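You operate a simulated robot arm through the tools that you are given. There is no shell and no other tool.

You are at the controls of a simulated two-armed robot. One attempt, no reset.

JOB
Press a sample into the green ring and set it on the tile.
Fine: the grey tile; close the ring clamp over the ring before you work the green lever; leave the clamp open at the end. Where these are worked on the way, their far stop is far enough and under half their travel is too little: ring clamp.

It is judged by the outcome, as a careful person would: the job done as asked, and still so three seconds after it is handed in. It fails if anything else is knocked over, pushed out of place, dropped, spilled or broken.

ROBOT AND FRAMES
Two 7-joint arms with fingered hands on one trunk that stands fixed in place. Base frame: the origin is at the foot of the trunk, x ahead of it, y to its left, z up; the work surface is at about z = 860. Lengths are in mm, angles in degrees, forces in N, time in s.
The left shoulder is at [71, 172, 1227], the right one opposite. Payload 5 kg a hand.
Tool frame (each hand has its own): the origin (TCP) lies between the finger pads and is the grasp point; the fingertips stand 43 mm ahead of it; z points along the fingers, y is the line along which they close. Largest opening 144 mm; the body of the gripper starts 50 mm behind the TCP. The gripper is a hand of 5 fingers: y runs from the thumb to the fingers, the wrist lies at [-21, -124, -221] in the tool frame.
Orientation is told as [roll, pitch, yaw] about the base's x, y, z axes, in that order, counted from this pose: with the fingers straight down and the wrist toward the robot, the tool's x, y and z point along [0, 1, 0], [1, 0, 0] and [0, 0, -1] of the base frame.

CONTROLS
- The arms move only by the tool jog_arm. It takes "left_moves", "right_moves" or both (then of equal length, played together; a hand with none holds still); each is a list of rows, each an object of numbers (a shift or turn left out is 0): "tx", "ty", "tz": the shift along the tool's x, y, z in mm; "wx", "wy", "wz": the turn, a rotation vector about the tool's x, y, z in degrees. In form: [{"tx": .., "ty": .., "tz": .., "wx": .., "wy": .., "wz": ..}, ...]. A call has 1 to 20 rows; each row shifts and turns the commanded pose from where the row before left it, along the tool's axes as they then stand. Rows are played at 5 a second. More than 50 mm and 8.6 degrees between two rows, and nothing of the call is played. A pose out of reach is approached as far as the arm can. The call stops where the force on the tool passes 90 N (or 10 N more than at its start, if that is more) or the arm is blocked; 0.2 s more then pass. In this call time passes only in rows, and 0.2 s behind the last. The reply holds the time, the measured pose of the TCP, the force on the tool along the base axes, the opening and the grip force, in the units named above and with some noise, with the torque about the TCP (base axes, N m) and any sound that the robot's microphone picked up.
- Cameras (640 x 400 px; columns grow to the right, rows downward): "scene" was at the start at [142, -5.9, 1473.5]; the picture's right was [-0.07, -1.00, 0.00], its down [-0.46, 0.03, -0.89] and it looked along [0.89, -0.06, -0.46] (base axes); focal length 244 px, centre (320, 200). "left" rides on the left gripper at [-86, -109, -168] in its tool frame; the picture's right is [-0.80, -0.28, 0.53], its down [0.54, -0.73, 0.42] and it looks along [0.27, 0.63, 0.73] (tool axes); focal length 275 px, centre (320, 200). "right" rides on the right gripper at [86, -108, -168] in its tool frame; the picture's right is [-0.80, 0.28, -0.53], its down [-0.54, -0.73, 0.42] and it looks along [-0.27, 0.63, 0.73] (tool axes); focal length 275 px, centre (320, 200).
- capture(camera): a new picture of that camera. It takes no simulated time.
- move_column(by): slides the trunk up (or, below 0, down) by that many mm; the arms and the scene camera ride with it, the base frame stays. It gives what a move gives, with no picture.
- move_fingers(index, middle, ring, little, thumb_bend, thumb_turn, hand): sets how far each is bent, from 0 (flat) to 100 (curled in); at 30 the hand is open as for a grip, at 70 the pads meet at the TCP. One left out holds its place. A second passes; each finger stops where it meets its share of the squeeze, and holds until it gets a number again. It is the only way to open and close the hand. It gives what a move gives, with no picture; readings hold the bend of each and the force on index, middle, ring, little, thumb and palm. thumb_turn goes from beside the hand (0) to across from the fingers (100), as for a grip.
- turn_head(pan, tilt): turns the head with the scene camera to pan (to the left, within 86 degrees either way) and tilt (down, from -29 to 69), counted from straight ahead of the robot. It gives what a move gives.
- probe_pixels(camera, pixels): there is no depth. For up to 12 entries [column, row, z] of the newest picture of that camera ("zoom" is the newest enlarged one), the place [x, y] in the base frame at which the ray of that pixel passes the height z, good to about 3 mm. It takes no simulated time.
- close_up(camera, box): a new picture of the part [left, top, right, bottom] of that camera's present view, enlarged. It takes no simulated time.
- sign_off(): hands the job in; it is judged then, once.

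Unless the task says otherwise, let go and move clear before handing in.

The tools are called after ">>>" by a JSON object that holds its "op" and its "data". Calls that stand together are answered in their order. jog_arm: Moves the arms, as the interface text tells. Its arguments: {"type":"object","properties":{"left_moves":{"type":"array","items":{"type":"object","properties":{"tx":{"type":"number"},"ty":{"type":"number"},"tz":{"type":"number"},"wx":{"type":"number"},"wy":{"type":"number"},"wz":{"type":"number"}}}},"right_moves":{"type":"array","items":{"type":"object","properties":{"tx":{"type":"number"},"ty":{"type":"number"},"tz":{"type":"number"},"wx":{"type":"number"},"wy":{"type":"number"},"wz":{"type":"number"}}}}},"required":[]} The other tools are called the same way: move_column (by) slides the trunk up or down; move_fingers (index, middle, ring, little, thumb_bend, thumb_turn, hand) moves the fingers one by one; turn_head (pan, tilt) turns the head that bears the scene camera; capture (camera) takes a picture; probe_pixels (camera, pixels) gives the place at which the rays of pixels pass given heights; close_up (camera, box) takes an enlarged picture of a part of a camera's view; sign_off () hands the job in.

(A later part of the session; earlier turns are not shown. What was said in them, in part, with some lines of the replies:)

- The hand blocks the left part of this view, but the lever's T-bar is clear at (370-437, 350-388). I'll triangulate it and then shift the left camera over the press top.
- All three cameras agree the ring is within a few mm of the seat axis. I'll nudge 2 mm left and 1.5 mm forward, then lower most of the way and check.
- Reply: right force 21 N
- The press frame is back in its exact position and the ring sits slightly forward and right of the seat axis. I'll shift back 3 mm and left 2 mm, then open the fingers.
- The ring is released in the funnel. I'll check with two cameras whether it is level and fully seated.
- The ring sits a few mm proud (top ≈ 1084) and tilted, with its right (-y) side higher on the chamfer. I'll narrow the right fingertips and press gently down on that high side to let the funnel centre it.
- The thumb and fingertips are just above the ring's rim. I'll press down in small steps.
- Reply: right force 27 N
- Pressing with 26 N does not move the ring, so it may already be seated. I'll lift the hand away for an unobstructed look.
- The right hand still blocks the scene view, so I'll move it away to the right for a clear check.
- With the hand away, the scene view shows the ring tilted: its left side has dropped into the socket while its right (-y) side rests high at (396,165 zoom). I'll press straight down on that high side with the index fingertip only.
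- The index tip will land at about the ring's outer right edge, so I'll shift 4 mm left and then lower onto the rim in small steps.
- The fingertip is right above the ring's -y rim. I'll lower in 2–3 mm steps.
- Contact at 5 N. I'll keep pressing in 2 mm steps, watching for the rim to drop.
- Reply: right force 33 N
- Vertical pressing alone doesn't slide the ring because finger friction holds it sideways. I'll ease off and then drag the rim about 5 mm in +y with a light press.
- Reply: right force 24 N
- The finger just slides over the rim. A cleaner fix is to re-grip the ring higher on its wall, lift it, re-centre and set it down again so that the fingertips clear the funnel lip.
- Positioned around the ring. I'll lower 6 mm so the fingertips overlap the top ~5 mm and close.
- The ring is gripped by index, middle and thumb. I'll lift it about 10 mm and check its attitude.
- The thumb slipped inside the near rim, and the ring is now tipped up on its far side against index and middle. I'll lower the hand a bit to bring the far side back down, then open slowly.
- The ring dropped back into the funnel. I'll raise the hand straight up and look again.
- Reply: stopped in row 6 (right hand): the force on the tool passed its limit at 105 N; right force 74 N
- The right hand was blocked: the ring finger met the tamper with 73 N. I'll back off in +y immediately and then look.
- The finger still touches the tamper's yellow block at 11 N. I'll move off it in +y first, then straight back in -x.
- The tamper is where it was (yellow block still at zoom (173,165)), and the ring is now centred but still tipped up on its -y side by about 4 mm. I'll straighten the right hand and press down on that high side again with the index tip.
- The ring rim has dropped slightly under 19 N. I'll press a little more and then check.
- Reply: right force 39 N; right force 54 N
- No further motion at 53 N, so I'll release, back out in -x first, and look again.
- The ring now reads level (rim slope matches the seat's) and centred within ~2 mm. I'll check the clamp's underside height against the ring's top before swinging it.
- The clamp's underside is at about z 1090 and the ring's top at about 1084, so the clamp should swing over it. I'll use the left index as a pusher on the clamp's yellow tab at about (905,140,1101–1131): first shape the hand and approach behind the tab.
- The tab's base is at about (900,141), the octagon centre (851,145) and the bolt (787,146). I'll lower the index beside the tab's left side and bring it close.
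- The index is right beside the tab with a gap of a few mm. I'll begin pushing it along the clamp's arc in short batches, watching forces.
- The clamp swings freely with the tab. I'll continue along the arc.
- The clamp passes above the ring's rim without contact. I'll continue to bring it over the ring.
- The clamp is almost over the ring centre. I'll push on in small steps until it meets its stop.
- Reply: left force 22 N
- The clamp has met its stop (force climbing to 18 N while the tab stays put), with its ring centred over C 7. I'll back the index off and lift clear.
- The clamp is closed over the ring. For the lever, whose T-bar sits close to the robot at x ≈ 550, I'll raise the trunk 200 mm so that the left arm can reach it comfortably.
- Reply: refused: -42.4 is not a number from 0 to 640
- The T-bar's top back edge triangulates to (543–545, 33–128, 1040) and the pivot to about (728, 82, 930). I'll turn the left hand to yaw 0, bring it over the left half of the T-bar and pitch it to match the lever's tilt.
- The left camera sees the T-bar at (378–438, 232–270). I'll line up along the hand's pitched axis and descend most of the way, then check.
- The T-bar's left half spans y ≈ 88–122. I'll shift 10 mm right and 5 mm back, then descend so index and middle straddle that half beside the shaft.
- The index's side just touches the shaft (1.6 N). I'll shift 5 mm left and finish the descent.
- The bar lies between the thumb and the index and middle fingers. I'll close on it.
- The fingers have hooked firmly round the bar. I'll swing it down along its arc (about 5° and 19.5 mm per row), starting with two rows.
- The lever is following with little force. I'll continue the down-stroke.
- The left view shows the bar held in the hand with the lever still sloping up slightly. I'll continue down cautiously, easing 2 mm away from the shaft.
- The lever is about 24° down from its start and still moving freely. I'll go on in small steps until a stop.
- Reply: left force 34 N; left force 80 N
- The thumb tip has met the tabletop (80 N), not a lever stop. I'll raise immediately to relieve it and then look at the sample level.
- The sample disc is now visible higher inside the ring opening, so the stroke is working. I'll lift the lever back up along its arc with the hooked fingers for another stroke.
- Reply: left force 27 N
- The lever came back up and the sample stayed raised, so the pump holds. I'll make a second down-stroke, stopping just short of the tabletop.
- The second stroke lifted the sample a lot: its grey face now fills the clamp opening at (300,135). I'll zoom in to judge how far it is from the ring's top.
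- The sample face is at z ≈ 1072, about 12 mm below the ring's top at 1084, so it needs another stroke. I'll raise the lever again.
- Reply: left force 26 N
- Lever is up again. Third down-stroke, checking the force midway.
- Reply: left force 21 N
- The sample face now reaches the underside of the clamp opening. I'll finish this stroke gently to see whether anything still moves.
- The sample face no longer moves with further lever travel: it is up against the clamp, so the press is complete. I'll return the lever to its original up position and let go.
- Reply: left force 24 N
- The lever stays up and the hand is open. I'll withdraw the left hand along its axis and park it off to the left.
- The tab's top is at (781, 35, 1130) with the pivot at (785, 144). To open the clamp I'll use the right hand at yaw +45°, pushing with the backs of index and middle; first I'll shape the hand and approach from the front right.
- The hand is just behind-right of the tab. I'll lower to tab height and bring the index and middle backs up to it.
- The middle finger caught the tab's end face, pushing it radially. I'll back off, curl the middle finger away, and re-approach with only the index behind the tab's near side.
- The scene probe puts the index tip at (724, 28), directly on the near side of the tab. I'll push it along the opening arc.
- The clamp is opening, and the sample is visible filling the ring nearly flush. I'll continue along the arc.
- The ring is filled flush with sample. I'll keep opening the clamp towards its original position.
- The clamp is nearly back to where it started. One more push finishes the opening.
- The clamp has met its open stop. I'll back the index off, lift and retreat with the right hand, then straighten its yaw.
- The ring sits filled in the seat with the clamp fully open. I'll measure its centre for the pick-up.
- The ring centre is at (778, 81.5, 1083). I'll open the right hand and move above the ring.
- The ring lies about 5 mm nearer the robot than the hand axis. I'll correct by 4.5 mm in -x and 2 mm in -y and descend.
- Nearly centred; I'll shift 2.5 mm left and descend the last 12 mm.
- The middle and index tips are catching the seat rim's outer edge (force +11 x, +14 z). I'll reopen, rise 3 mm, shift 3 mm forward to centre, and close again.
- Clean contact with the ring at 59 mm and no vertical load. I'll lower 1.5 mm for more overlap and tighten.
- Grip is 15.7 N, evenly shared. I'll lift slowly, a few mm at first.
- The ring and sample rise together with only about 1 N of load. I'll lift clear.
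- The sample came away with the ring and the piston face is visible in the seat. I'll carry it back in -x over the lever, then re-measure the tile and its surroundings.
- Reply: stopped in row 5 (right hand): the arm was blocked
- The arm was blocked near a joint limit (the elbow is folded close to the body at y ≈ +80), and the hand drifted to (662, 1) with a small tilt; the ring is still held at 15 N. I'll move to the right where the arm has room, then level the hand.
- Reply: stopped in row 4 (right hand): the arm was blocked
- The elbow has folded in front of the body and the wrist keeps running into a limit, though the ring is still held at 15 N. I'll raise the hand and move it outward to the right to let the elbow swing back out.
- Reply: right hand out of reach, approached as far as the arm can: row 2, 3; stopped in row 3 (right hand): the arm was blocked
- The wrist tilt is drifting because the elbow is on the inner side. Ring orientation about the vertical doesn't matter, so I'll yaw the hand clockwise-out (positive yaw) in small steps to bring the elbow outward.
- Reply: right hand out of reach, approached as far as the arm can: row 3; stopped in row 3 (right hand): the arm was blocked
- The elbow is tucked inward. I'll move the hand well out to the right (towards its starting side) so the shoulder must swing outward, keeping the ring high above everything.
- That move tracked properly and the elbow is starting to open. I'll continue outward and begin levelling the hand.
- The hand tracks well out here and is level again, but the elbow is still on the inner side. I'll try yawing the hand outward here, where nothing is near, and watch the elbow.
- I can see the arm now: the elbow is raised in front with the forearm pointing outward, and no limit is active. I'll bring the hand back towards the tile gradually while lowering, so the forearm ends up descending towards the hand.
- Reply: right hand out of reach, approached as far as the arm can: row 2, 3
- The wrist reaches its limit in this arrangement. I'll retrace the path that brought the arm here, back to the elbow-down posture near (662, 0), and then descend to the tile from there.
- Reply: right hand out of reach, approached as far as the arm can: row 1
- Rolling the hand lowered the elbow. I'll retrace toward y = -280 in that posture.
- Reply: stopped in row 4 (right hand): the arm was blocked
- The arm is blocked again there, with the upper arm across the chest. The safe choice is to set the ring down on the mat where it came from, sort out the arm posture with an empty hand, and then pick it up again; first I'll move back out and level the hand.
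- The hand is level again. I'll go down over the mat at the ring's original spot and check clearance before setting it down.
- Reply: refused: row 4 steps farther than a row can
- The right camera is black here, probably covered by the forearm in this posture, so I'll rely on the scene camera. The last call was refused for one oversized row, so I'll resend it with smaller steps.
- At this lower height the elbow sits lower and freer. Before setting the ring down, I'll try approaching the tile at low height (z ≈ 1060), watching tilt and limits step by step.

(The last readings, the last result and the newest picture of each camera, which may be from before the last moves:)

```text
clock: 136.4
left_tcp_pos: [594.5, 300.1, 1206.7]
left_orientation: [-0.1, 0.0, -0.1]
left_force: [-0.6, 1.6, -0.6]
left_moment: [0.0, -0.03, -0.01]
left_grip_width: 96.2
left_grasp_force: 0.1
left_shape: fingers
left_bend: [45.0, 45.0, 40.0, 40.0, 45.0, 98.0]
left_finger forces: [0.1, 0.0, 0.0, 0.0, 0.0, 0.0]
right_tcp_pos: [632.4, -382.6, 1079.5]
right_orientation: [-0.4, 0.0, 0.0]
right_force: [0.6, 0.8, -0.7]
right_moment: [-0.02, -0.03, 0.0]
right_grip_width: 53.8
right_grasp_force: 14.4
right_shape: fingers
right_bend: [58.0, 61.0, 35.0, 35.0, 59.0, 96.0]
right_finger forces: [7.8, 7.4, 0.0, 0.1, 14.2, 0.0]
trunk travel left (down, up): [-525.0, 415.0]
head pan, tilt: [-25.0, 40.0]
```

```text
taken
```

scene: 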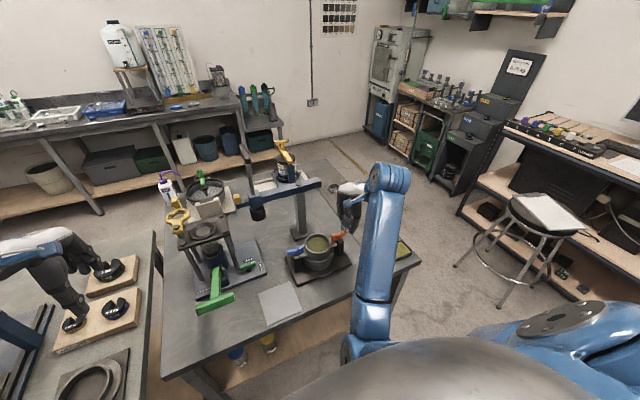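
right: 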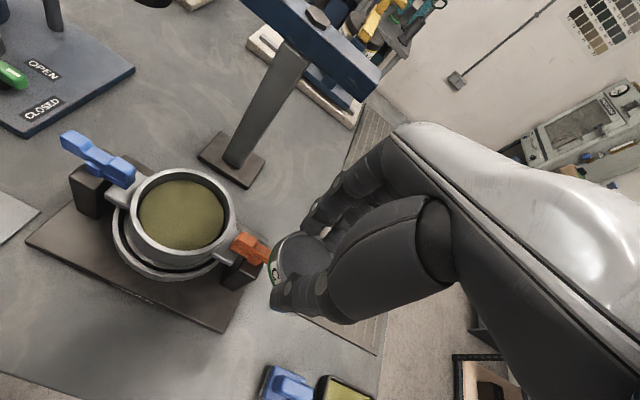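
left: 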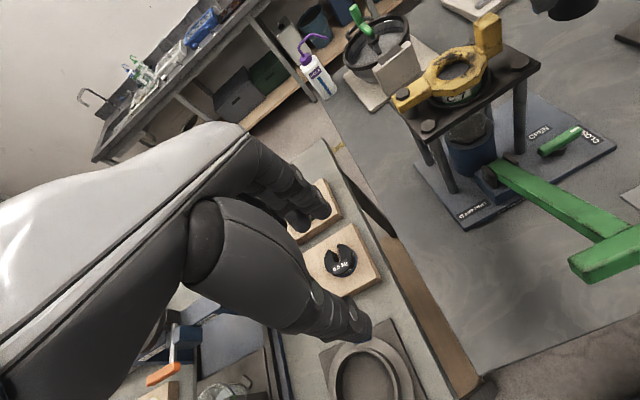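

Tracking is good and level now. I'll check the mould's height before passing it.

>>> {"op": "probe_pixels", "data": {"camera": "right", "pixels": [[250, 245, 920], [250, 245, 960], [250, 245, 1000], [97, 158, 920], [97, 158, 960], [97, 158, 1000], [183, 215, 940]]}}

>>> {"op": "probe_pixels", "data": {"camera": "scene", "pixels": [[337, 237, 920], [337, 237, 960], [337, 237, 1000], [295, 251, 920], [295, 251, 960], [295, 251, 1000], [280, 302, 865]]}}

>>> {"op": "close_up", "data": {"camera": "scene", "box": [240, 210, 400, 350]}}

```text
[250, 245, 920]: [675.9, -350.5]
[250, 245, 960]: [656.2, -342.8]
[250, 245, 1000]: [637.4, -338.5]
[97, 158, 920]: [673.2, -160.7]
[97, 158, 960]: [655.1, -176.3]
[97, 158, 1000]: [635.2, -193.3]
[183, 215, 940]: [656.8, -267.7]
```

```text
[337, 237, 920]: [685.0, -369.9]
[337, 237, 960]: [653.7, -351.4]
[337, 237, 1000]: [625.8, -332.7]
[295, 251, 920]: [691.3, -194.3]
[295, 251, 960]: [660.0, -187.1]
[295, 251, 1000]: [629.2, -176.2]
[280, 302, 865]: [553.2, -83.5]
```

```text
2.86 times, centred on (320, 280) of scene
```

zoom: 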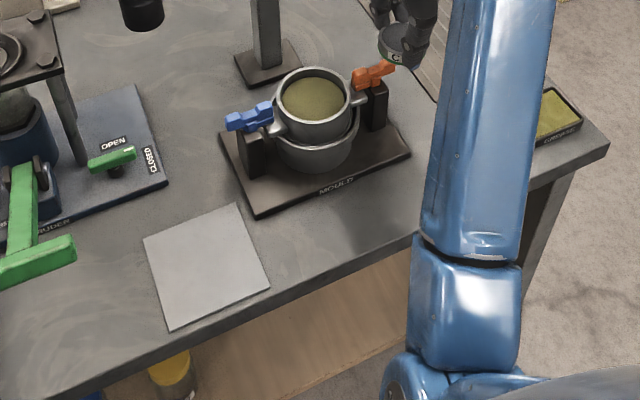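

The latches top out at about z 970, well below the ring (bottom ≈ 1025). I'll continue left at this height towards the tile at (553, -84).

>>> {"op": "jog_arm", "data": {"right_moves": [{"tx": 40, "ty": -10}, {"tx": 40, "ty": -10}]}}

>>> {"op": "capture", "data": {"camera": "scene"}}

```text
clock: 137.0
left_tcp_pos: [594.2, 300.4, 1207.3]
left_orientation: [0.0, 0.1, -0.2]
left_force: [0.3, 0.0, -0.7]
left_moment: [-0.03, 0.03, 0.01]
left_grip_width: 96.2
left_grasp_force: 0.0
left_shape: fingers
left_bend: [45.0, 45.0, 40.0, 40.0, 45.0, 98.0]
left_finger forces: [0.0, 0.1, 0.0, 0.0, 0.0, 0.0]
right_tcp_pos: [612.4, -301.6, 1078.2]
right_orientation: [-0.4, 0.0, -0.2]
right_force: [-0.7, 0.6, -1.0]
right_moment: [-0.06, -0.02, -0.03]
right_grip_width: 53.9
right_grasp_force: 14.4
right_shape: fingers
right_bend: [58.0, 61.0, 35.0, 35.0, 59.0, 96.0]
right_finger forces: [7.6, 7.4, 0.0, 0.0, 14.2, 0.1]
trunk travel left (down, up): [-525.0, 415.0]
head pan, tilt: [-25.0, 40.0]
```

```text
taken
```

scene: 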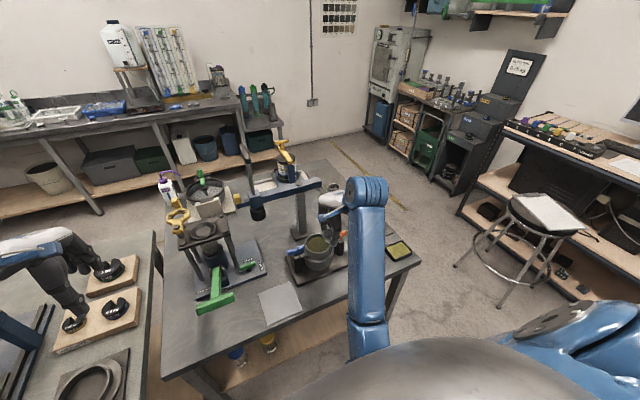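

>>> {"op": "jog_arm", "data": {"right_moves": [{"tx": 40, "ty": -10}, {"tx": 40, "ty": -10}]}}

>>> {"op": "capture", "data": {"camera": "scene"}}

```text
clock: 137.6
left_tcp_pos: [594.2, 301.7, 1206.2]
left_orientation: [-0.1, 0.1, -0.1]
left_force: [0.2, 0.2, -0.4]
left_moment: [-0.06, -0.02, -0.01]
left_grip_width: 96.1
left_grasp_force: 0.0
left_shape: fingers
left_bend: [45.0, 45.0, 40.0, 40.0, 45.0, 98.0]
left_finger forces: [0.1, 0.1, 0.0, 0.0, 0.1, 0.1]
right_tcp_pos: [593.6, -222.5, 1079.6]
right_orientation: [-0.5, 0.0, -0.1]
right_force: [0.8, 0.7, -1.4]
right_moment: [-0.03, -0.02, 0.0]
right_grip_width: 53.9
right_grasp_force: 15.0
right_shape: fingers
right_bend: [58.0, 61.0, 35.0, 35.0, 59.0, 96.0]
right_finger forces: [7.6, 7.4, 0.0, 0.0, 14.0, 0.0]
trunk travel left (down, up): [-525.0, 415.0]
head pan, tilt: [-25.0, 40.0]
```

```text
taken
```

scene: 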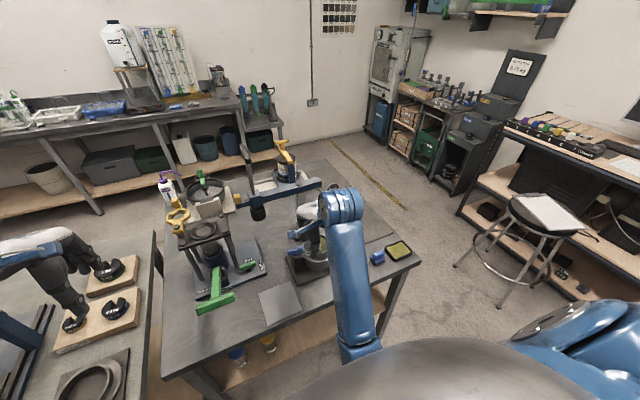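

>>> {"op": "jog_arm", "data": {"right_moves": [{"tx": 34, "ty": -9.4}, {"tx": 34, "ty": -9.4}]}}

>>> {"op": "jog_arm", "data": {"right_moves": [{"tx": 34, "ty": -9.4, "tz": 8}, {"tx": 33, "ty": -9.4, "tz": 8}]}}

>>> {"op": "capture", "data": {"camera": "scene"}}

>>> {"op": "capture", "data": {"camera": "right"}}

```text
clock: 138.2
left_tcp_pos: [594.6, 301.3, 1205.7]
left_orientation: [-0.1, -0.1, -0.2]
left_force: [0.3, -0.6, 0.1]
left_moment: [0.0, -0.01, 0.02]
left_grip_width: 96.5
left_grasp_force: 0.1
left_shape: fingers
left_bend: [45.0, 45.0, 40.0, 40.0, 45.0, 98.0]
left_finger forces: [0.0, 0.0, 0.0, 0.0, 0.0, 0.1]
right_tcp_pos: [577.1, -162.4, 1079.6]
right_orientation: [-1.4, -0.4, -0.5]
right_force: [0.1, -0.3, -1.6]
right_moment: [-0.05, -0.03, -0.01]
right_grip_width: 54.0
right_grasp_force: 14.2
right_shape: fingers
right_bend: [58.0, 61.0, 35.0, 35.0, 59.0, 96.0]
right_finger forces: [7.7, 7.3, 0.1, 0.0, 14.2, 0.1]
trunk travel left (down, up): [-525.0, 415.0]
head pan, tilt: [-25.0, 40.0]
```

```text
clock: 139.0
left_tcp_pos: [595.5, 297.8, 1207.4]
left_orientation: [-0.1, -0.1, -0.3]
left_force: [0.9, -0.4, -0.1]
left_moment: [0.03, 0.01, 0.01]
left_grip_width: 96.2
left_grasp_force: 0.0
left_shape: fingers
left_bend: [45.0, 45.0, 40.0, 40.0, 45.0, 98.0]
left_finger forces: [0.0, 0.0, 0.0, 0.0, 0.0, 0.1]
right_tcp_pos: [565.0, -123.5, 1058.4]
right_orientation: [-4.5, -1.0, -0.7]
right_force: [-0.4, 0.3, -0.6]
right_moment: [0.02, 0.04, 0.0]
right_grip_width: 53.9
right_grasp_force: 14.5
right_shape: fingers
right_bend: [58.0, 61.0, 35.0, 35.0, 59.0, 96.0]
right_finger forces: [7.7, 7.3, 0.0, 0.1, 14.2, 0.0]
trunk travel left (down, up): [-525.0, 415.0]
head pan, tilt: [-25.0, 40.0]
stopped in row 2 (right hand): the arm was blocked; the commanded pose is now the measured one
```

```text
taken
```

scene: 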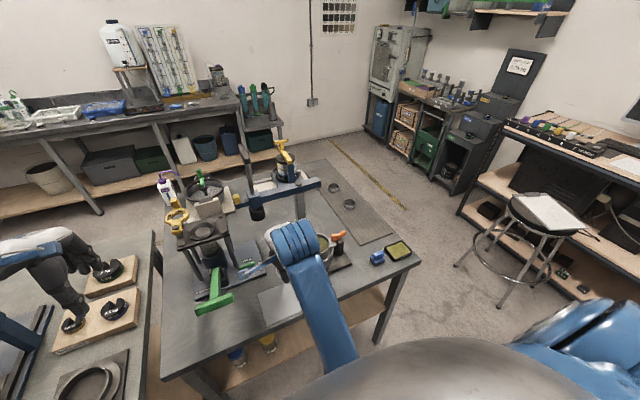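

```text
taken
```

right: 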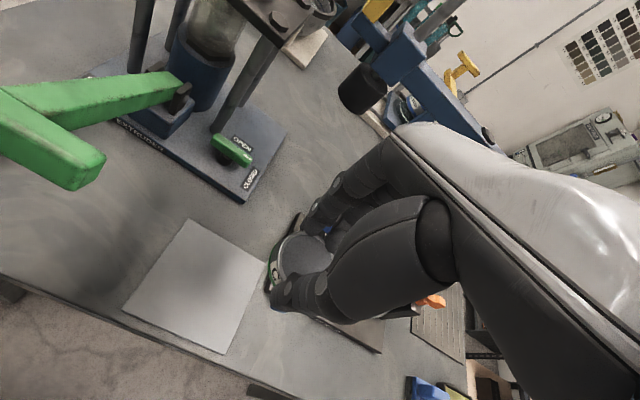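

The arm is near its fold limit again at (565, -124), with the tile just beyond. Raising the trunk and lowering the hand will stretch the arm more, so I'll raise the column by 180 mm first.

>>> {"op": "move_column", "data": {"by": 180}}

>>> {"op": "jog_arm", "data": {"right_moves": [{"tz": 30}, {"tz": 35}, {"tz": 35}]}}

>>> {"op": "capture", "data": {"camera": "scene"}}

```text
clock: 141.0
left_tcp_pos: [595.6, 299.1, 1385.8]
left_orientation: [0.0, 0.0, -0.2]
left_force: [0.0, 0.6, 0.1]
left_moment: [0.0, -0.02, -0.01]
left_grip_width: 96.6
left_grasp_force: 0.0
left_shape: fingers
left_bend: [45.0, 45.0, 40.0, 40.0, 45.0, 98.0]
left_finger forces: [0.1, 0.1, 0.1, 0.1, 0.1, 0.0]
right_tcp_pos: [564.2, -122.6, 1237.5]
right_orientation: [-4.5, -0.9, -0.7]
right_force: [1.0, 0.1, -1.3]
right_moment: [0.0, 0.01, 0.05]
right_grip_width: 53.7
right_grasp_force: 14.4
right_shape: fingers
right_bend: [58.0, 61.0, 35.0, 35.0, 59.0, 96.0]
right_finger forces: [7.7, 7.3, 0.0, 0.0, 14.1, 0.1]
trunk travel left (down, up): [-705.0, 235.0]
head pan, tilt: [-25.0, 40.0]
```

```text
clock: 141.8
left_tcp_pos: [594.6, 298.6, 1388.0]
left_orientation: [0.0, 0.1, -0.2]
left_force: [0.3, -0.5, -0.4]
left_moment: [0.01, 0.03, 0.01]
left_grip_width: 96.3
left_grasp_force: 0.0
left_shape: fingers
left_bend: [45.0, 45.0, 40.0, 40.0, 45.0, 98.0]
left_finger forces: [0.0, 0.0, 0.0, 0.0, 0.0, 0.0]
right_tcp_pos: [565.2, -128.1, 1137.4]
right_orientation: [-4.3, -1.0, -0.5]
right_force: [0.0, 0.5, -1.3]
right_moment: [-0.02, 0.0, 0.0]
right_grip_width: 53.8
right_grasp_force: 14.7
right_shape: fingers
right_bend: [58.0, 61.0, 35.0, 35.0, 60.0, 96.0]
right_finger forces: [7.7, 7.4, 0.1, 0.0, 14.1, 0.0]
trunk travel left (down, up): [-705.0, 235.0]
head pan, tilt: [-25.0, 40.0]
```

```text
taken
```

scene: 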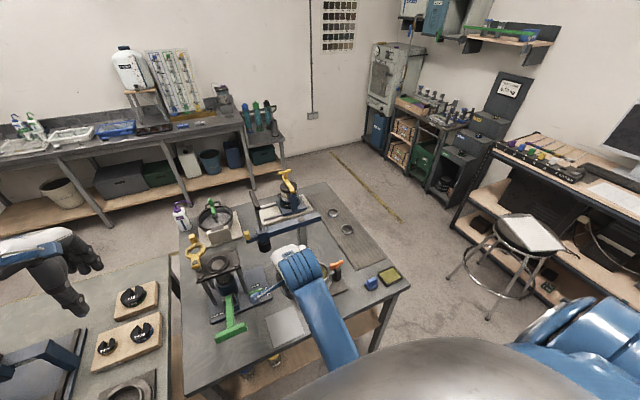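

Lowering works freely now. I'll level the hand and shift left in small steps.

>>> {"op": "jog_arm", "data": {"right_moves": [{"wy": 2.2, "wx": 0.5}, {"wy": 2.1, "wx": 0.5}, {"tz": 30}, {"tz": 25}]}}

>>> {"op": "jog_arm", "data": {"right_moves": [{"tx": 15}, {"tx": 15}]}}

>>> {"op": "capture", "data": {"camera": "scene"}}

>>> {"op": "capture", "data": {"camera": "right"}}

```text
clock: 142.8
left_tcp_pos: [594.5, 299.4, 1388.1]
left_orientation: [0.1, 0.0, -0.2]
left_force: [-0.2, 0.3, -0.1]
left_moment: [-0.03, 0.0, 0.01]
left_grip_width: 96.4
left_grasp_force: 0.1
left_shape: fingers
left_bend: [45.0, 45.0, 40.0, 40.0, 45.0, 98.0]
left_finger forces: [0.0, 0.1, 0.1, 0.1, 0.0, 0.1]
right_tcp_pos: [564.3, -128.8, 1084.6]
right_orientation: [0.0, 0.0, -0.7]
right_force: [-0.3, 0.0, 0.0]
right_moment: [0.02, -0.02, -0.01]
right_grip_width: 53.4
right_grasp_force: 15.0
right_shape: fingers
right_bend: [58.0, 61.0, 35.0, 35.0, 60.0, 96.0]
right_finger forces: [7.7, 7.4, 0.1, 0.0, 14.0, 0.1]
trunk travel left (down, up): [-705.0, 235.0]
head pan, tilt: [-25.0, 40.0]
```

```text
clock: 143.4
left_tcp_pos: [594.7, 299.4, 1386.9]
left_orientation: [-0.1, 0.0, -0.3]
left_force: [0.8, 0.5, -0.9]
left_moment: [-0.04, 0.0, 0.01]
left_grip_width: 96.4
left_grasp_force: 0.0
left_shape: fingers
left_bend: [45.0, 45.0, 40.0, 40.0, 45.0, 98.0]
left_finger forces: [0.1, 0.1, 0.0, 0.1, 0.0, 0.0]
right_tcp_pos: [563.6, -98.3, 1083.9]
right_orientation: [-0.2, -0.1, -0.6]
right_force: [0.3, -0.1, -1.8]
right_moment: [-0.01, 0.0, 0.0]
right_grip_width: 53.6
right_grasp_force: 15.0
right_shape: fingers
right_bend: [58.0, 61.0, 35.0, 35.0, 60.0, 96.0]
right_finger forces: [7.7, 7.5, 0.0, 0.1, 14.0, 0.0]
trunk travel left (down, up): [-705.0, 235.0]
head pan, tilt: [-25.0, 40.0]
```

```text
taken
```

scene: 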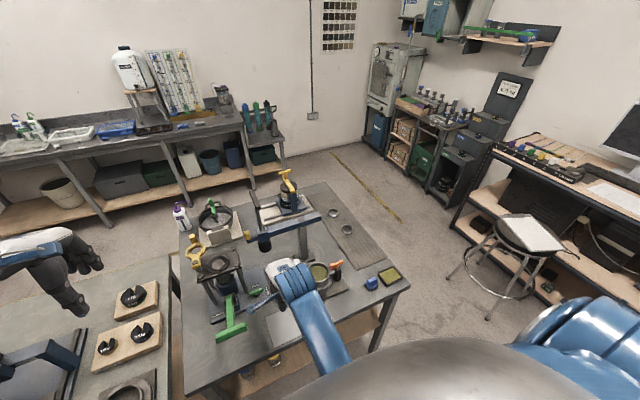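

```text
taken
```

right: 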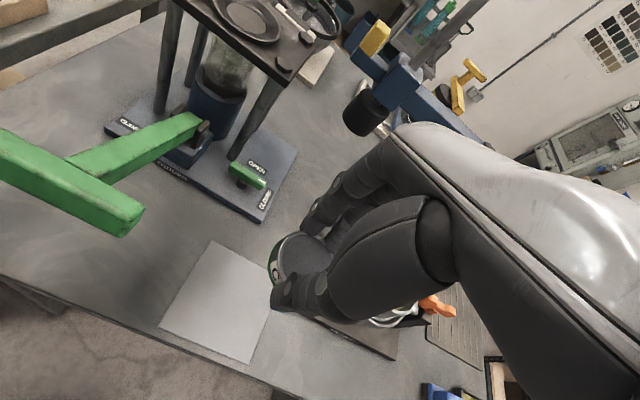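

Level and tracking. I'll continue down and centre over the tile.

>>> {"op": "jog_arm", "data": {"right_moves": [{"tx": 7, "ty": -5, "tz": 30}, {"tx": 6, "ty": -4, "tz": 30}, {"tz": 30}]}}

>>> {"op": "capture", "data": {"camera": "right"}}

>>> {"op": "turn_head", "data": {"pan": -8, "tilt": 55}}

>>> {"op": "capture", "data": {"camera": "scene"}}

```text
clock: 144.2
left_tcp_pos: [595.8, 298.7, 1387.2]
left_orientation: [-0.1, 0.0, -0.3]
left_force: [0.2, -0.2, 0.3]
left_moment: [0.0, -0.01, 0.02]
left_grip_width: 96.1
left_grasp_force: 0.1
left_shape: fingers
left_bend: [45.0, 45.0, 40.0, 40.0, 45.0, 98.0]
left_finger forces: [0.0, 0.0, 0.1, 0.0, 0.2, 0.1]
right_tcp_pos: [555.2, -84.6, 991.9]
right_orientation: [0.0, 0.1, -0.8]
right_force: [-0.2, -0.8, -1.2]
right_moment: [0.03, 0.01, -0.02]
right_grip_width: 53.5
right_grasp_force: 14.7
right_shape: fingers
right_bend: [58.0, 61.0, 35.0, 35.0, 60.0, 96.0]
right_finger forces: [7.7, 7.5, 0.0, 0.0, 14.0, 0.0]
trunk travel left (down, up): [-705.0, 235.0]
head pan, tilt: [-25.0, 40.0]
```

```text
taken
```

right: 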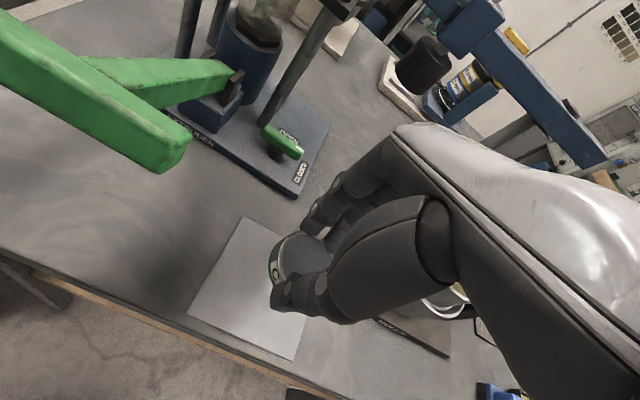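

```text
clock: 145.0
left_tcp_pos: [594.5, 299.2, 1386.6]
left_orientation: [0.0, 0.0, -0.2]
left_force: [0.3, -0.5, -0.5]
left_moment: [0.0, -0.02, 0.01]
left_grip_width: 96.1
left_grasp_force: 0.2
left_shape: fingers
left_bend: [45.0, 45.0, 40.0, 40.0, 45.0, 98.0]
left_finger forces: [0.0, 0.1, 0.0, 0.1, 0.0, 0.0]
right_tcp_pos: [555.4, -85.3, 993.8]
right_orientation: [-0.1, 0.0, -0.7]
right_force: [0.3, -0.4, -1.5]
right_moment: [0.02, -0.01, -0.02]
right_grip_width: 53.7
right_grasp_force: 14.6
right_shape: fingers
right_bend: [58.0, 61.0, 35.0, 35.0, 60.0, 96.0]
right_finger forces: [7.8, 7.6, 0.1, 0.0, 14.0, 0.0]
trunk travel left (down, up): [-705.0, 235.0]
head pan, tilt: [-8.0, 55.0]
```

```text
taken
```

scene: 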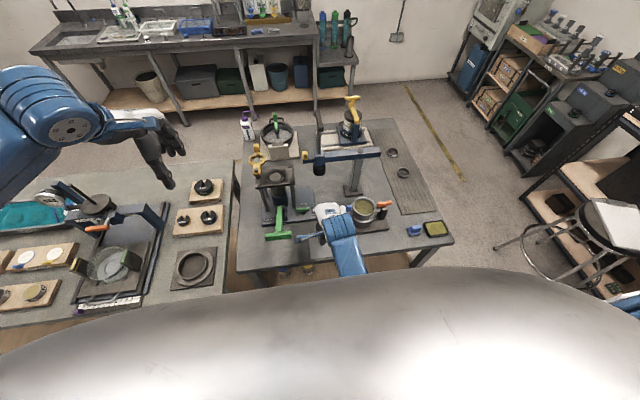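

>>> {"op": "probe_pixels", "data": {"camera": "right", "pixels": [[243, 216, 865], [188, 313, 865], [293, 360, 865], [288, 290, 940], [273, 300, 865]]}}

>>> {"op": "close_up", "data": {"camera": "right", "box": [170, 200, 360, 370]}}

>>> {"op": "close_up", "data": {"camera": "scene", "box": [240, 190, 400, 290]}}

```text
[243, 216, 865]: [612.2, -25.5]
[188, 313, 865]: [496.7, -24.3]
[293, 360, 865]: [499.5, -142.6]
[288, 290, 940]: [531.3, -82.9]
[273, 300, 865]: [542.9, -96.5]
```

```text
2.35 times, centred on (265, 285) of right
```

zoom: 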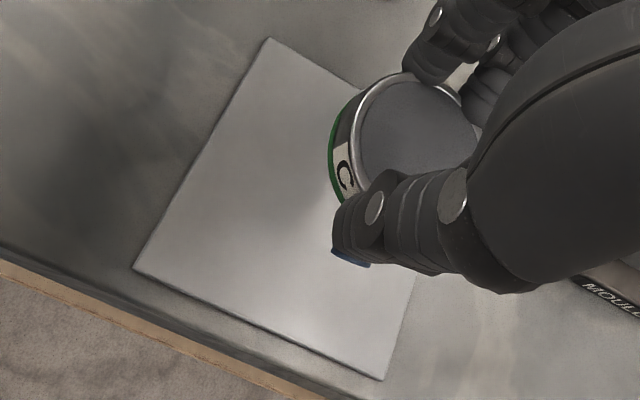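

```text
4.00 times, centred on (320, 240) of scene
```

zoom: 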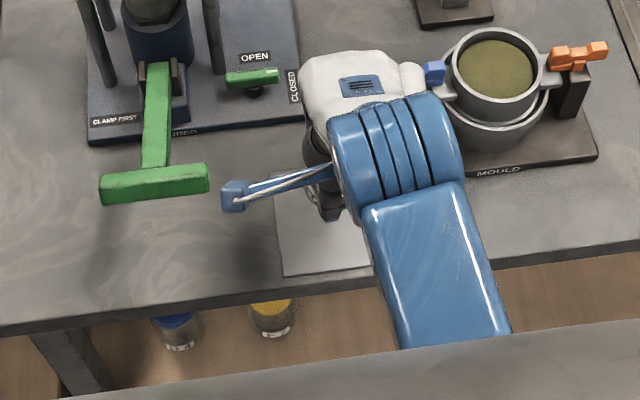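

The tile centre is (556, -84) and the ring is right above it. I'll descend in stages.

>>> {"op": "jog_arm", "data": {"right_moves": [{"tz": 25}, {"tz": 20}]}}

>>> {"op": "close_up", "data": {"camera": "right", "box": [170, 200, 360, 370]}}

>>> {"op": "close_up", "data": {"camera": "scene", "box": [270, 180, 400, 280]}}

```text
clock: 145.6
left_tcp_pos: [595.0, 298.5, 1386.9]
left_orientation: [0.0, 0.0, -0.2]
left_force: [-0.4, 0.9, -0.8]
left_moment: [-0.02, -0.01, 0.0]
left_grip_width: 96.3
left_grasp_force: 0.1
left_shape: fingers
left_bend: [45.0, 45.0, 40.0, 40.0, 45.0, 98.0]
left_finger forces: [0.0, 0.0, 0.0, 0.0, 0.0, 0.0]
right_tcp_pos: [557.4, -84.4, 948.2]
right_orientation: [0.1, 0.1, -0.8]
right_force: [-0.8, 0.3, -2.2]
right_moment: [-0.01, 0.0, 0.0]
right_grip_width: 53.6
right_grasp_force: 14.8
right_shape: fingers
right_bend: [58.0, 61.0, 35.0, 35.0, 60.0, 96.0]
right_finger forces: [7.7, 7.4, 0.0, 0.0, 14.0, 0.1]
trunk travel left (down, up): [-705.0, 235.0]
head pan, tilt: [-8.0, 55.0]
```

```text
2.35 times, centred on (265, 285) of right
```

zoom: 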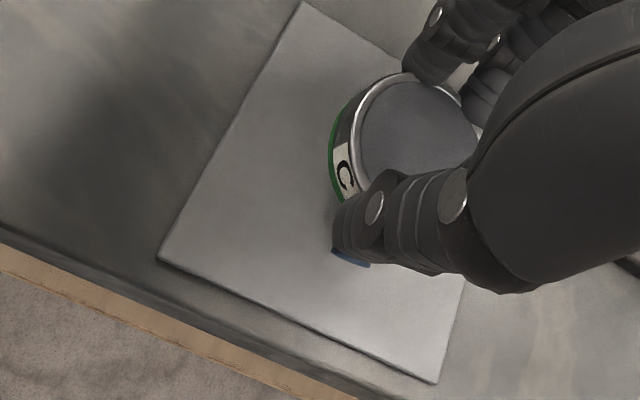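

```text
4.00 times, centred on (335, 230) of scene
```

zoom: 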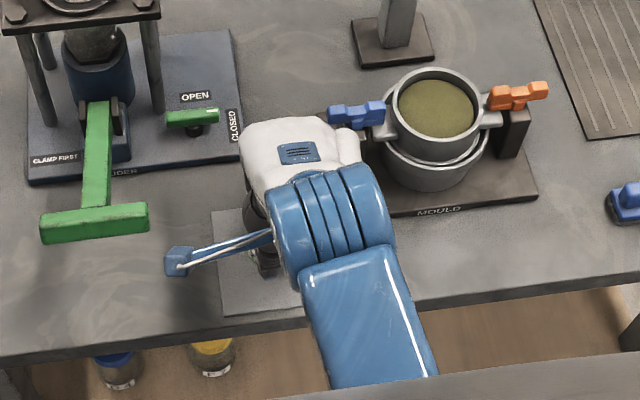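

>>> {"op": "jog_arm", "data": {"right_moves": [{"tz": 12}, {"tz": 8}]}}

>>> {"op": "jog_arm", "data": {"right_moves": [{"tz": 3}]}}

>>> {"op": "close_up", "data": {"camera": "right", "box": [170, 200, 360, 370]}}

>>> {"op": "close_up", "data": {"camera": "scene", "box": [270, 180, 400, 280]}}

```text
clock: 146.2
left_tcp_pos: [594.6, 299.1, 1386.5]
left_orientation: [0.0, 0.0, -0.3]
left_force: [-1.0, 0.1, -0.2]
left_moment: [-0.01, 0.0, -0.03]
left_grip_width: 96.3
left_grasp_force: 0.0
left_shape: fingers
left_bend: [45.0, 45.0, 40.0, 40.0, 45.0, 98.0]
left_finger forces: [0.0, 0.1, 0.0, 0.0, 0.0, 0.0]
right_tcp_pos: [556.5, -83.5, 928.7]
right_orientation: [-0.1, 0.1, -0.7]
right_force: [0.3, 0.0, -0.8]
right_moment: [-0.01, 0.01, 0.03]
right_grip_width: 53.6
right_grasp_force: 14.6
right_shape: fingers
right_bend: [58.0, 61.0, 35.0, 35.0, 60.0, 96.0]
right_finger forces: [7.6, 7.5, 0.0, 0.0, 13.9, 0.0]
trunk travel left (down, up): [-705.0, 235.0]
head pan, tilt: [-8.0, 55.0]
```

```text
clock: 146.6
left_tcp_pos: [593.9, 299.3, 1387.6]
left_orientation: [0.1, 0.1, -0.2]
left_force: [0.5, -0.3, 1.0]
left_moment: [-0.01, 0.0, -0.02]
left_grip_width: 96.3
left_grasp_force: 0.0
left_shape: fingers
left_bend: [45.0, 45.0, 40.0, 40.0, 45.0, 98.0]
left_finger forces: [0.0, 0.0, 0.1, 0.0, 0.0, 0.1]
right_tcp_pos: [556.4, -84.7, 924.8]
right_orientation: [-0.2, 0.1, -0.8]
right_force: [-0.1, 0.4, -1.7]
right_moment: [0.03, 0.01, -0.03]
right_grip_width: 53.5
right_grasp_force: 15.0
right_shape: fingers
right_bend: [58.0, 61.0, 35.0, 35.0, 60.0, 96.0]
right_finger forces: [7.7, 7.5, 0.0, 0.0, 13.9, 0.1]
trunk travel left (down, up): [-705.0, 235.0]
head pan, tilt: [-8.0, 55.0]
```

```text
2.35 times, centred on (265, 285) of right
```

zoom: 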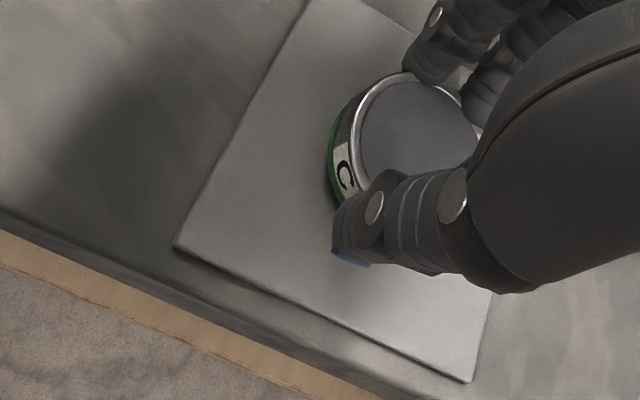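

```text
4.00 times, centred on (335, 230) of scene
```

zoom: 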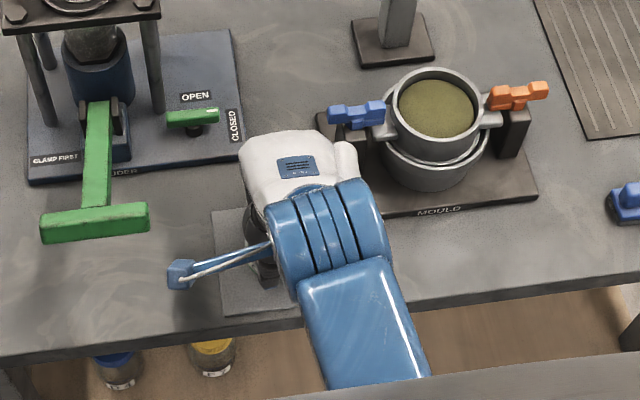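

No contact yet at TCP z 925. I'll continue in 2 mm steps.

>>> {"op": "jog_arm", "data": {"right_moves": [{"tz": 2}]}}

>>> {"op": "jog_arm", "data": {"right_moves": [{"tz": 2}]}}

>>> {"op": "jog_arm", "data": {"right_moves": [{"tz": 2}]}}

```text
clock: 147.0
left_tcp_pos: [595.5, 298.5, 1387.0]
left_orientation: [0.0, 0.1, -0.2]
left_force: [0.5, -0.4, 0.4]
left_moment: [0.02, -0.01, -0.02]
left_grip_width: 96.5
left_grasp_force: 0.3
left_shape: fingers
left_bend: [45.0, 45.0, 40.0, 40.0, 45.0, 98.0]
left_finger forces: [0.0, 0.0, 0.0, 0.1, 0.1, 0.0]
right_tcp_pos: [556.3, -86.0, 922.3]
right_orientation: [-0.2, 0.1, -0.6]
right_force: [0.4, 0.4, -1.1]
right_moment: [0.01, -0.02, 0.01]
right_grip_width: 53.7
right_grasp_force: 14.7
right_shape: fingers
right_bend: [58.0, 61.0, 35.0, 35.0, 60.0, 96.0]
right_finger forces: [7.7, 7.5, 0.0, 0.1, 13.9, 0.0]
trunk travel left (down, up): [-705.0, 235.0]
head pan, tilt: [-8.0, 55.0]
```

```text
clock: 147.4
left_tcp_pos: [594.1, 298.8, 1388.1]
left_orientation: [-0.1, 0.0, -0.3]
left_force: [0.0, -0.1, -0.4]
left_moment: [0.01, -0.01, 0.01]
left_grip_width: 96.2
left_grasp_force: 0.0
left_shape: fingers
left_bend: [45.0, 45.0, 40.0, 40.0, 45.0, 98.0]
left_finger forces: [0.1, 0.0, 0.0, 0.1, 0.0, 0.0]
right_tcp_pos: [555.5, -86.9, 919.8]
right_orientation: [-0.2, 0.2, -0.6]
right_force: [-1.1, 0.7, -0.4]
right_moment: [-0.06, 0.02, 0.0]
right_grip_width: 53.6
right_grasp_force: 14.7
right_shape: fingers
right_bend: [58.0, 61.0, 35.0, 35.0, 60.0, 96.0]
right_finger forces: [7.7, 7.6, 0.0, 0.1, 14.0, 0.0]
trunk travel left (down, up): [-705.0, 235.0]
head pan, tilt: [-8.0, 55.0]
```

```text
clock: 147.8
left_tcp_pos: [594.8, 299.8, 1387.5]
left_orientation: [-0.1, 0.1, -0.2]
left_force: [0.3, -0.8, 0.0]
left_moment: [-0.01, -0.02, -0.02]
left_grip_width: 96.2
left_grasp_force: 0.0
left_shape: fingers
left_bend: [45.0, 45.0, 40.0, 40.0, 45.0, 98.0]
left_finger forces: [0.1, 0.1, 0.0, 0.0, 0.0, 0.0]
right_tcp_pos: [555.2, -86.5, 919.4]
right_orientation: [-0.3, 0.0, -0.6]
right_force: [-0.9, 1.8, 3.5]
right_moment: [0.0, -0.04, 0.03]
right_grip_width: 53.7
right_grasp_force: 15.7
right_shape: fingers
right_bend: [58.0, 61.0, 35.0, 35.0, 60.0, 96.0]
right_finger forces: [7.8, 8.0, 0.1, 0.1, 15.0, 0.0]
trunk travel left (down, up): [-705.0, 235.0]
head pan, tilt: [-8.0, 55.0]
```

The ring has touched the tile (about +5 N change). I'll release gently, opening in steps.

>>> {"op": "move_fingers", "data": {"hand": "right", "index": 56, "middle": 56, "thumb_bend": 56}}

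>>> {"op": "move_fingers", "data": {"hand": "right", "index": 51, "middle": 51, "thumb_bend": 51}}

>>> {"op": "close_up", "data": {"camera": "right", "box": [170, 200, 360, 370]}}

```text
clock: 148.8
left_tcp_pos: [594.8, 299.0, 1386.7]
left_orientation: [0.1, 0.1, -0.2]
left_force: [-0.8, 0.2, 0.0]
left_moment: [0.03, -0.01, -0.02]
left_grip_width: 95.9
left_grasp_force: 0.0
left_shape: fingers
left_bend: [45.0, 45.0, 40.0, 40.0, 45.0, 98.0]
left_finger forces: [0.1, 0.1, 0.0, 0.0, 0.0, 0.0]
right_tcp_pos: [556.3, -88.2, 917.8]
right_orientation: [-0.3, 0.0, -0.7]
right_force: [-1.2, 0.6, -0.4]
right_moment: [-0.04, 0.02, 0.0]
right_grip_width: 58.5
right_grasp_force: 0.5
right_shape: fingers
right_bend: [56.0, 56.0, 35.0, 35.0, 56.0, 97.0]
right_finger forces: [0.4, 0.0, 0.1, 0.0, 0.5, 0.0]
trunk travel left (down, up): [-705.0, 235.0]
head pan, tilt: [-8.0, 55.0]
```

```text
clock: 149.8
left_tcp_pos: [594.9, 298.9, 1386.4]
left_orientation: [0.0, 0.1, -0.3]
left_force: [-0.1, -0.4, -0.1]
left_moment: [0.0, -0.02, 0.03]
left_grip_width: 96.2
left_grasp_force: 0.0
left_shape: fingers
left_bend: [45.0, 45.0, 40.0, 40.0, 45.0, 98.0]
left_finger forces: [0.1, 0.1, 0.0, 0.0, 0.1, 0.0]
right_tcp_pos: [556.3, -88.8, 918.2]
right_orientation: [-0.3, -0.1, -0.7]
right_force: [0.3, 0.5, -0.1]
right_moment: [0.03, 0.0, 0.01]
right_grip_width: 74.4
right_grasp_force: 0.1
right_shape: fingers
right_bend: [51.0, 51.0, 35.0, 35.0, 51.0, 97.0]
right_finger forces: [0.1, 0.0, 0.0, 0.0, 0.1, 0.1]
trunk travel left (down, up): [-705.0, 235.0]
head pan, tilt: [-8.0, 55.0]
```

```text
2.35 times, centred on (265, 285) of right
```

zoom: 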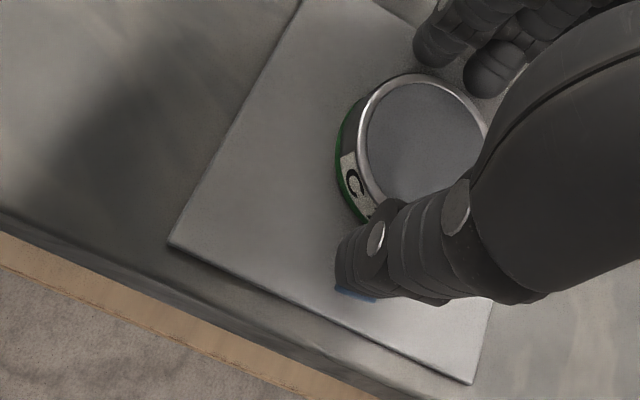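

The ring stands on the tile with the fingers clear. I'll open a little more and rise straight up.

>>> {"op": "move_fingers", "data": {"hand": "right", "index": 47, "middle": 47, "thumb_bend": 47}}

>>> {"op": "jog_arm", "data": {"right_moves": [{"tz": -10}, {"tz": -20}, {"tz": -30}, {"tz": -30}, {"tz": -30}, {"tz": -30}]}}

>>> {"op": "capture", "data": {"camera": "right"}}

>>> {"op": "capture", "data": {"camera": "scene"}}

```text
clock: 150.8
left_tcp_pos: [593.9, 299.1, 1387.1]
left_orientation: [0.0, 0.0, -0.2]
left_force: [-0.4, -0.4, -1.0]
left_moment: [0.0, 0.01, 0.0]
left_grip_width: 96.1
left_grasp_force: 0.0
left_shape: fingers
left_bend: [45.0, 45.0, 40.0, 40.0, 45.0, 98.0]
left_finger forces: [0.1, 0.0, 0.1, 0.1, 0.1, 0.1]
right_tcp_pos: [556.1, -87.4, 919.2]
right_orientation: [-0.3, 0.0, -0.8]
right_force: [-0.1, 0.3, -0.5]
right_moment: [-0.02, 0.0, -0.01]
right_grip_width: 89.2
right_grasp_force: 0.1
right_shape: fingers
right_bend: [47.0, 47.0, 35.0, 35.0, 47.0, 97.0]
right_finger forces: [0.0, 0.0, 0.1, 0.1, 0.0, 0.0]
trunk travel left (down, up): [-705.0, 235.0]
head pan, tilt: [-8.0, 55.0]
```

```text
clock: 152.4
left_tcp_pos: [594.8, 299.4, 1387.0]
left_orientation: [0.0, 0.0, -0.1]
left_force: [-0.6, -0.3, -0.7]
left_moment: [-0.06, -0.01, 0.0]
left_grip_width: 96.2
left_grasp_force: 0.1
left_shape: fingers
left_bend: [45.0, 45.0, 40.0, 40.0, 45.0, 98.0]
left_finger forces: [0.0, 0.1, 0.0, 0.0, 0.1, 0.1]
right_tcp_pos: [546.8, -114.5, 1052.0]
right_orientation: [-3.9, 1.1, 0.1]
right_force: [0.2, -0.7, 0.4]
right_moment: [0.0, 0.0, 0.02]
right_grip_width: 88.9
right_grasp_force: 0.0
right_shape: fingers
right_bend: [47.0, 47.0, 35.0, 35.0, 47.0, 97.0]
right_finger forces: [0.0, 0.0, 0.0, 0.0, 0.0, 0.0]
trunk travel left (down, up): [-705.0, 235.0]
head pan, tilt: [-8.0, 55.0]
stopped in row 6 (right hand): the arm was blocked; the commanded pose is now the measured one
```

```text
taken
```

right: 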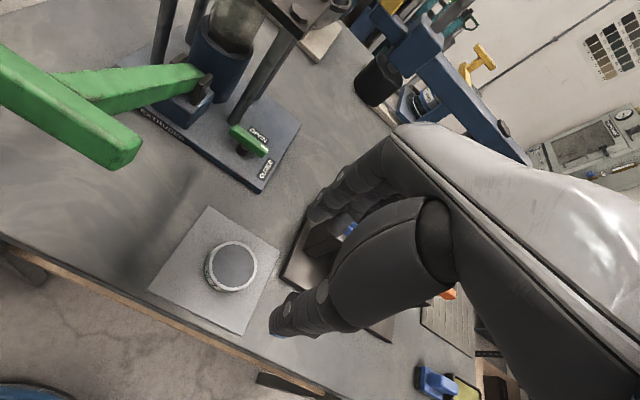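

```text
taken
```

scene: 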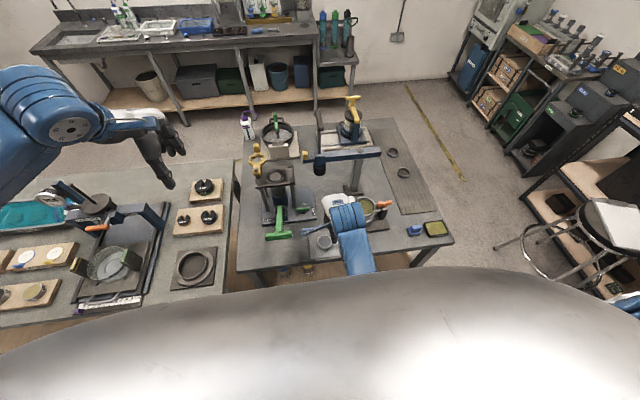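

The ring sits centred on the tile with the sample flush. I'll raise the column to lift the hand clear and then move the hand off to the right.

>>> {"op": "move_column", "data": {"by": 120}}

>>> {"op": "jog_arm", "data": {"right_moves": [{"tx": -35, "ty": 5}, {"tx": -40, "ty": 8}, {"tx": -40, "ty": 8}, {"tx": -40, "ty": 8}, {"tx": -40, "ty": 8}]}}

>>> {"op": "turn_head", "data": {"pan": 0, "tilt": 52}}

>>> {"op": "capture", "data": {"camera": "scene"}}

>>> {"op": "capture", "data": {"camera": "right"}}

>>> {"op": "capture", "data": {"camera": "left"}}

```text
clock: 153.9
left_tcp_pos: [595.5, 299.7, 1506.2]
left_orientation: [0.1, 0.1, -0.2]
left_force: [-0.2, -0.4, 0.6]
left_moment: [0.03, 0.03, -0.01]
left_grip_width: 96.3
left_grasp_force: 0.0
left_shape: fingers
left_bend: [45.0, 45.0, 40.0, 40.0, 45.0, 98.0]
left_finger forces: [0.0, 0.0, 0.0, 0.1, 0.0, 0.0]
right_tcp_pos: [546.5, -115.1, 1171.1]
right_orientation: [-3.9, 1.0, 0.1]
right_force: [0.0, 0.2, -0.4]
right_moment: [-0.03, 0.03, 0.03]
right_grip_width: 89.1
right_grasp_force: 0.0
right_shape: fingers
right_bend: [47.0, 47.0, 35.0, 35.0, 47.0, 97.0]
right_finger forces: [0.0, 0.0, 0.1, 0.0, 0.0, 0.0]
trunk travel left (down, up): [-825.0, 115.0]
head pan, tilt: [-8.0, 55.0]
```

```text
clock: 155.1
left_tcp_pos: [595.1, 296.4, 1507.9]
left_orientation: [0.1, 0.0, -0.1]
left_force: [0.0, -1.3, 0.1]
left_moment: [0.06, 0.01, -0.03]
left_grip_width: 96.3
left_grasp_force: 0.1
left_shape: fingers
left_bend: [45.0, 45.0, 40.0, 40.0, 45.0, 98.0]
left_finger forces: [0.0, 0.0, 0.0, 0.0, 0.1, 0.1]
right_tcp_pos: [583.8, -311.1, 1185.6]
right_orientation: [-3.6, 1.0, 0.1]
right_force: [1.0, -0.1, -0.8]
right_moment: [0.03, -0.01, 0.03]
right_grip_width: 89.1
right_grasp_force: 0.0
right_shape: fingers
right_bend: [47.0, 47.0, 35.0, 35.0, 47.0, 98.0]
right_finger forces: [0.1, 0.0, 0.0, 0.0, 0.0, 0.1]
trunk travel left (down, up): [-825.0, 115.0]
head pan, tilt: [-8.0, 55.0]
```

```text
clock: 155.8
left_tcp_pos: [595.5, 298.5, 1508.7]
left_orientation: [-0.1, 0.0, -0.2]
left_force: [0.3, -0.3, 0.2]
left_moment: [0.02, 0.0, -0.05]
left_grip_width: 96.6
left_grasp_force: 0.1
left_shape: fingers
left_bend: [45.0, 45.0, 40.0, 40.0, 45.0, 98.0]
left_finger forces: [0.0, 0.1, 0.0, 0.1, 0.0, 0.1]
right_tcp_pos: [583.3, -310.4, 1185.0]
right_orientation: [-3.8, 0.9, 0.0]
right_force: [0.2, 0.4, 0.1]
right_moment: [0.01, 0.02, 0.01]
right_grip_width: 89.1
right_grasp_force: 0.0
right_shape: fingers
right_bend: [47.0, 47.0, 35.0, 35.0, 47.0, 98.0]
right_finger forces: [0.0, 0.0, 0.1, 0.0, 0.0, 0.0]
trunk travel left (down, up): [-825.0, 115.0]
head pan, tilt: [0.0, 52.0]
```

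```text
taken
```

scene: 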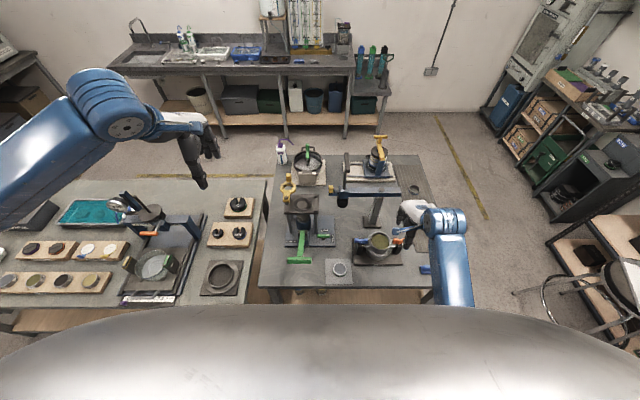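

```text
taken
```

right: 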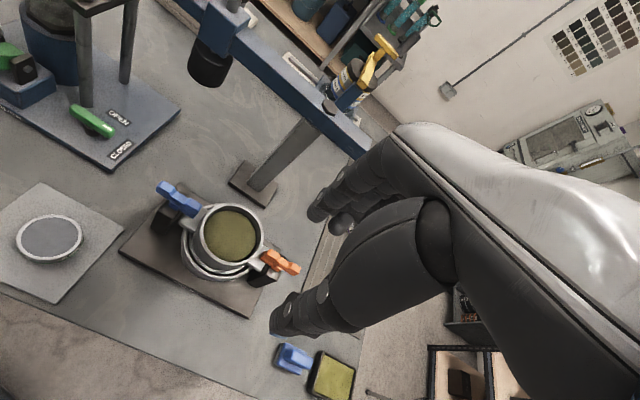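

```text
taken
```

left: 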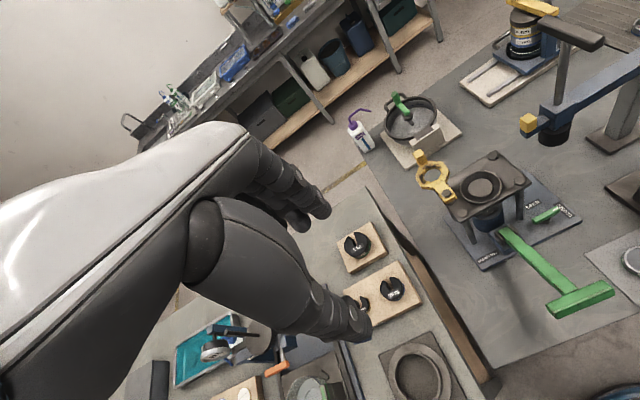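

Both hands are clear, and the views show the ring on the tile and the clamp open. I'll zoom in for a last check of the ring, the clamp and the neighbouring items.

>>> {"op": "close_up", "data": {"camera": "scene", "box": [255, 140, 450, 300]}}

>>> {"op": "close_up", "data": {"camera": "right", "box": [0, 150, 180, 320]}}

>>> {"op": "close_up", "data": {"camera": "left", "box": [340, 60, 640, 330]}}

>>> {"op": "close_up", "data": {"camera": "scene", "box": [310, 245, 370, 295]}}

```text
2.50 times, centred on (352, 220) of scene
```

zoom: 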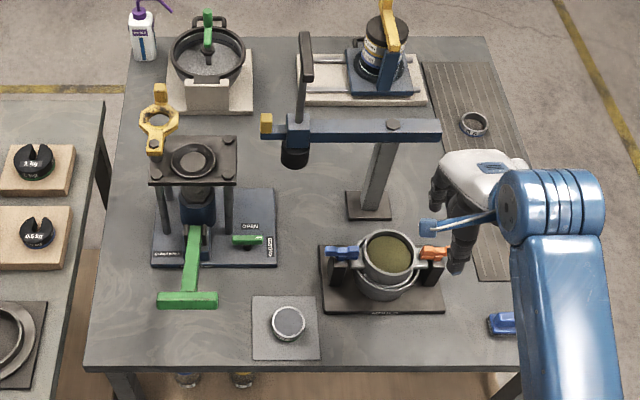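

```text
2.35 times, centred on (90, 235) of right
```

zoom: 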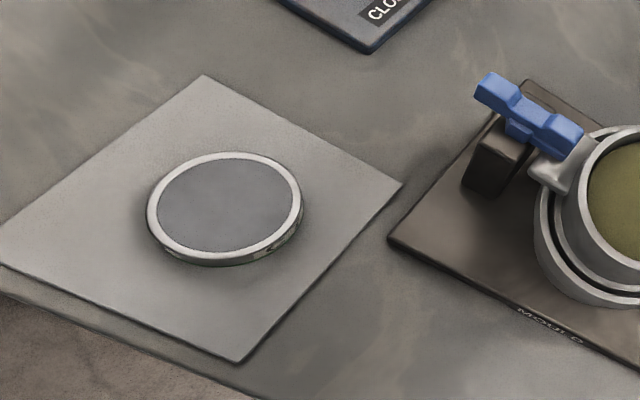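

```text
1.48 times, centred on (490, 195) of left
```

zoom: 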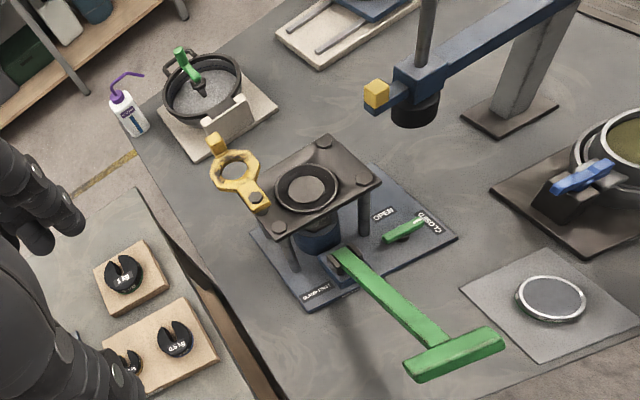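

```text
8.00 times, centred on (340, 270) of scene
```

zoom: 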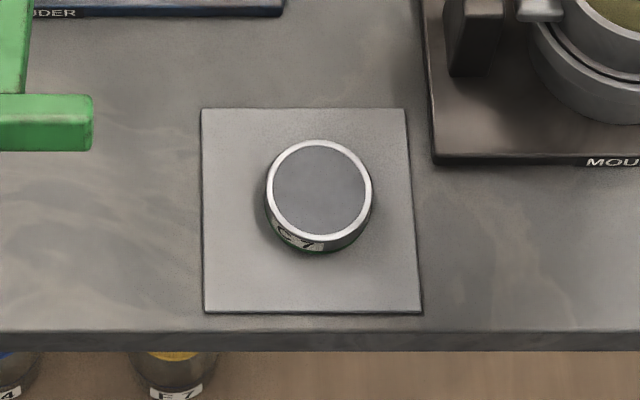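

The green ring C 7 sits level on the grey tile with the sample flush inside it. The clamp is open, the lever is up, nothing else looks out of place, and both hands are clear, so I'm handing it in.

>>> {"op": "sign_off", "data": {}}

```text
The job is handed in.
```

The green ring (C 7) is on the grey tile, level and near the tile's centre, with the pressed sample flush with its rim. I've handed the job in, but I haven't seen the judge's verdict.

- **Clamp:** I closed it over the ring to its stop before touching the lever, and afterwards swung it back fully open to its other stop.
- **Lever:** it took three strokes. I stopped once the sample reached the clamp and no longer moved, and left the lever up where it started.
- **Bumps:** the right hand knocked the tamper once at about 105 N. The left thumb also touched the table at about 80 N on the first lever stroke. Neither seems to have moved anything in the pictures.
- **Carrying the ring:** the right arm hit its joint limits on the way from the press. The ring tilted up to about 25° and went the long way round before I set it down level. It was never dropped, and the sample looks intact.

Both hands are clear. In the last pictures the tamper, mould, other rings and weights look undisturbed.
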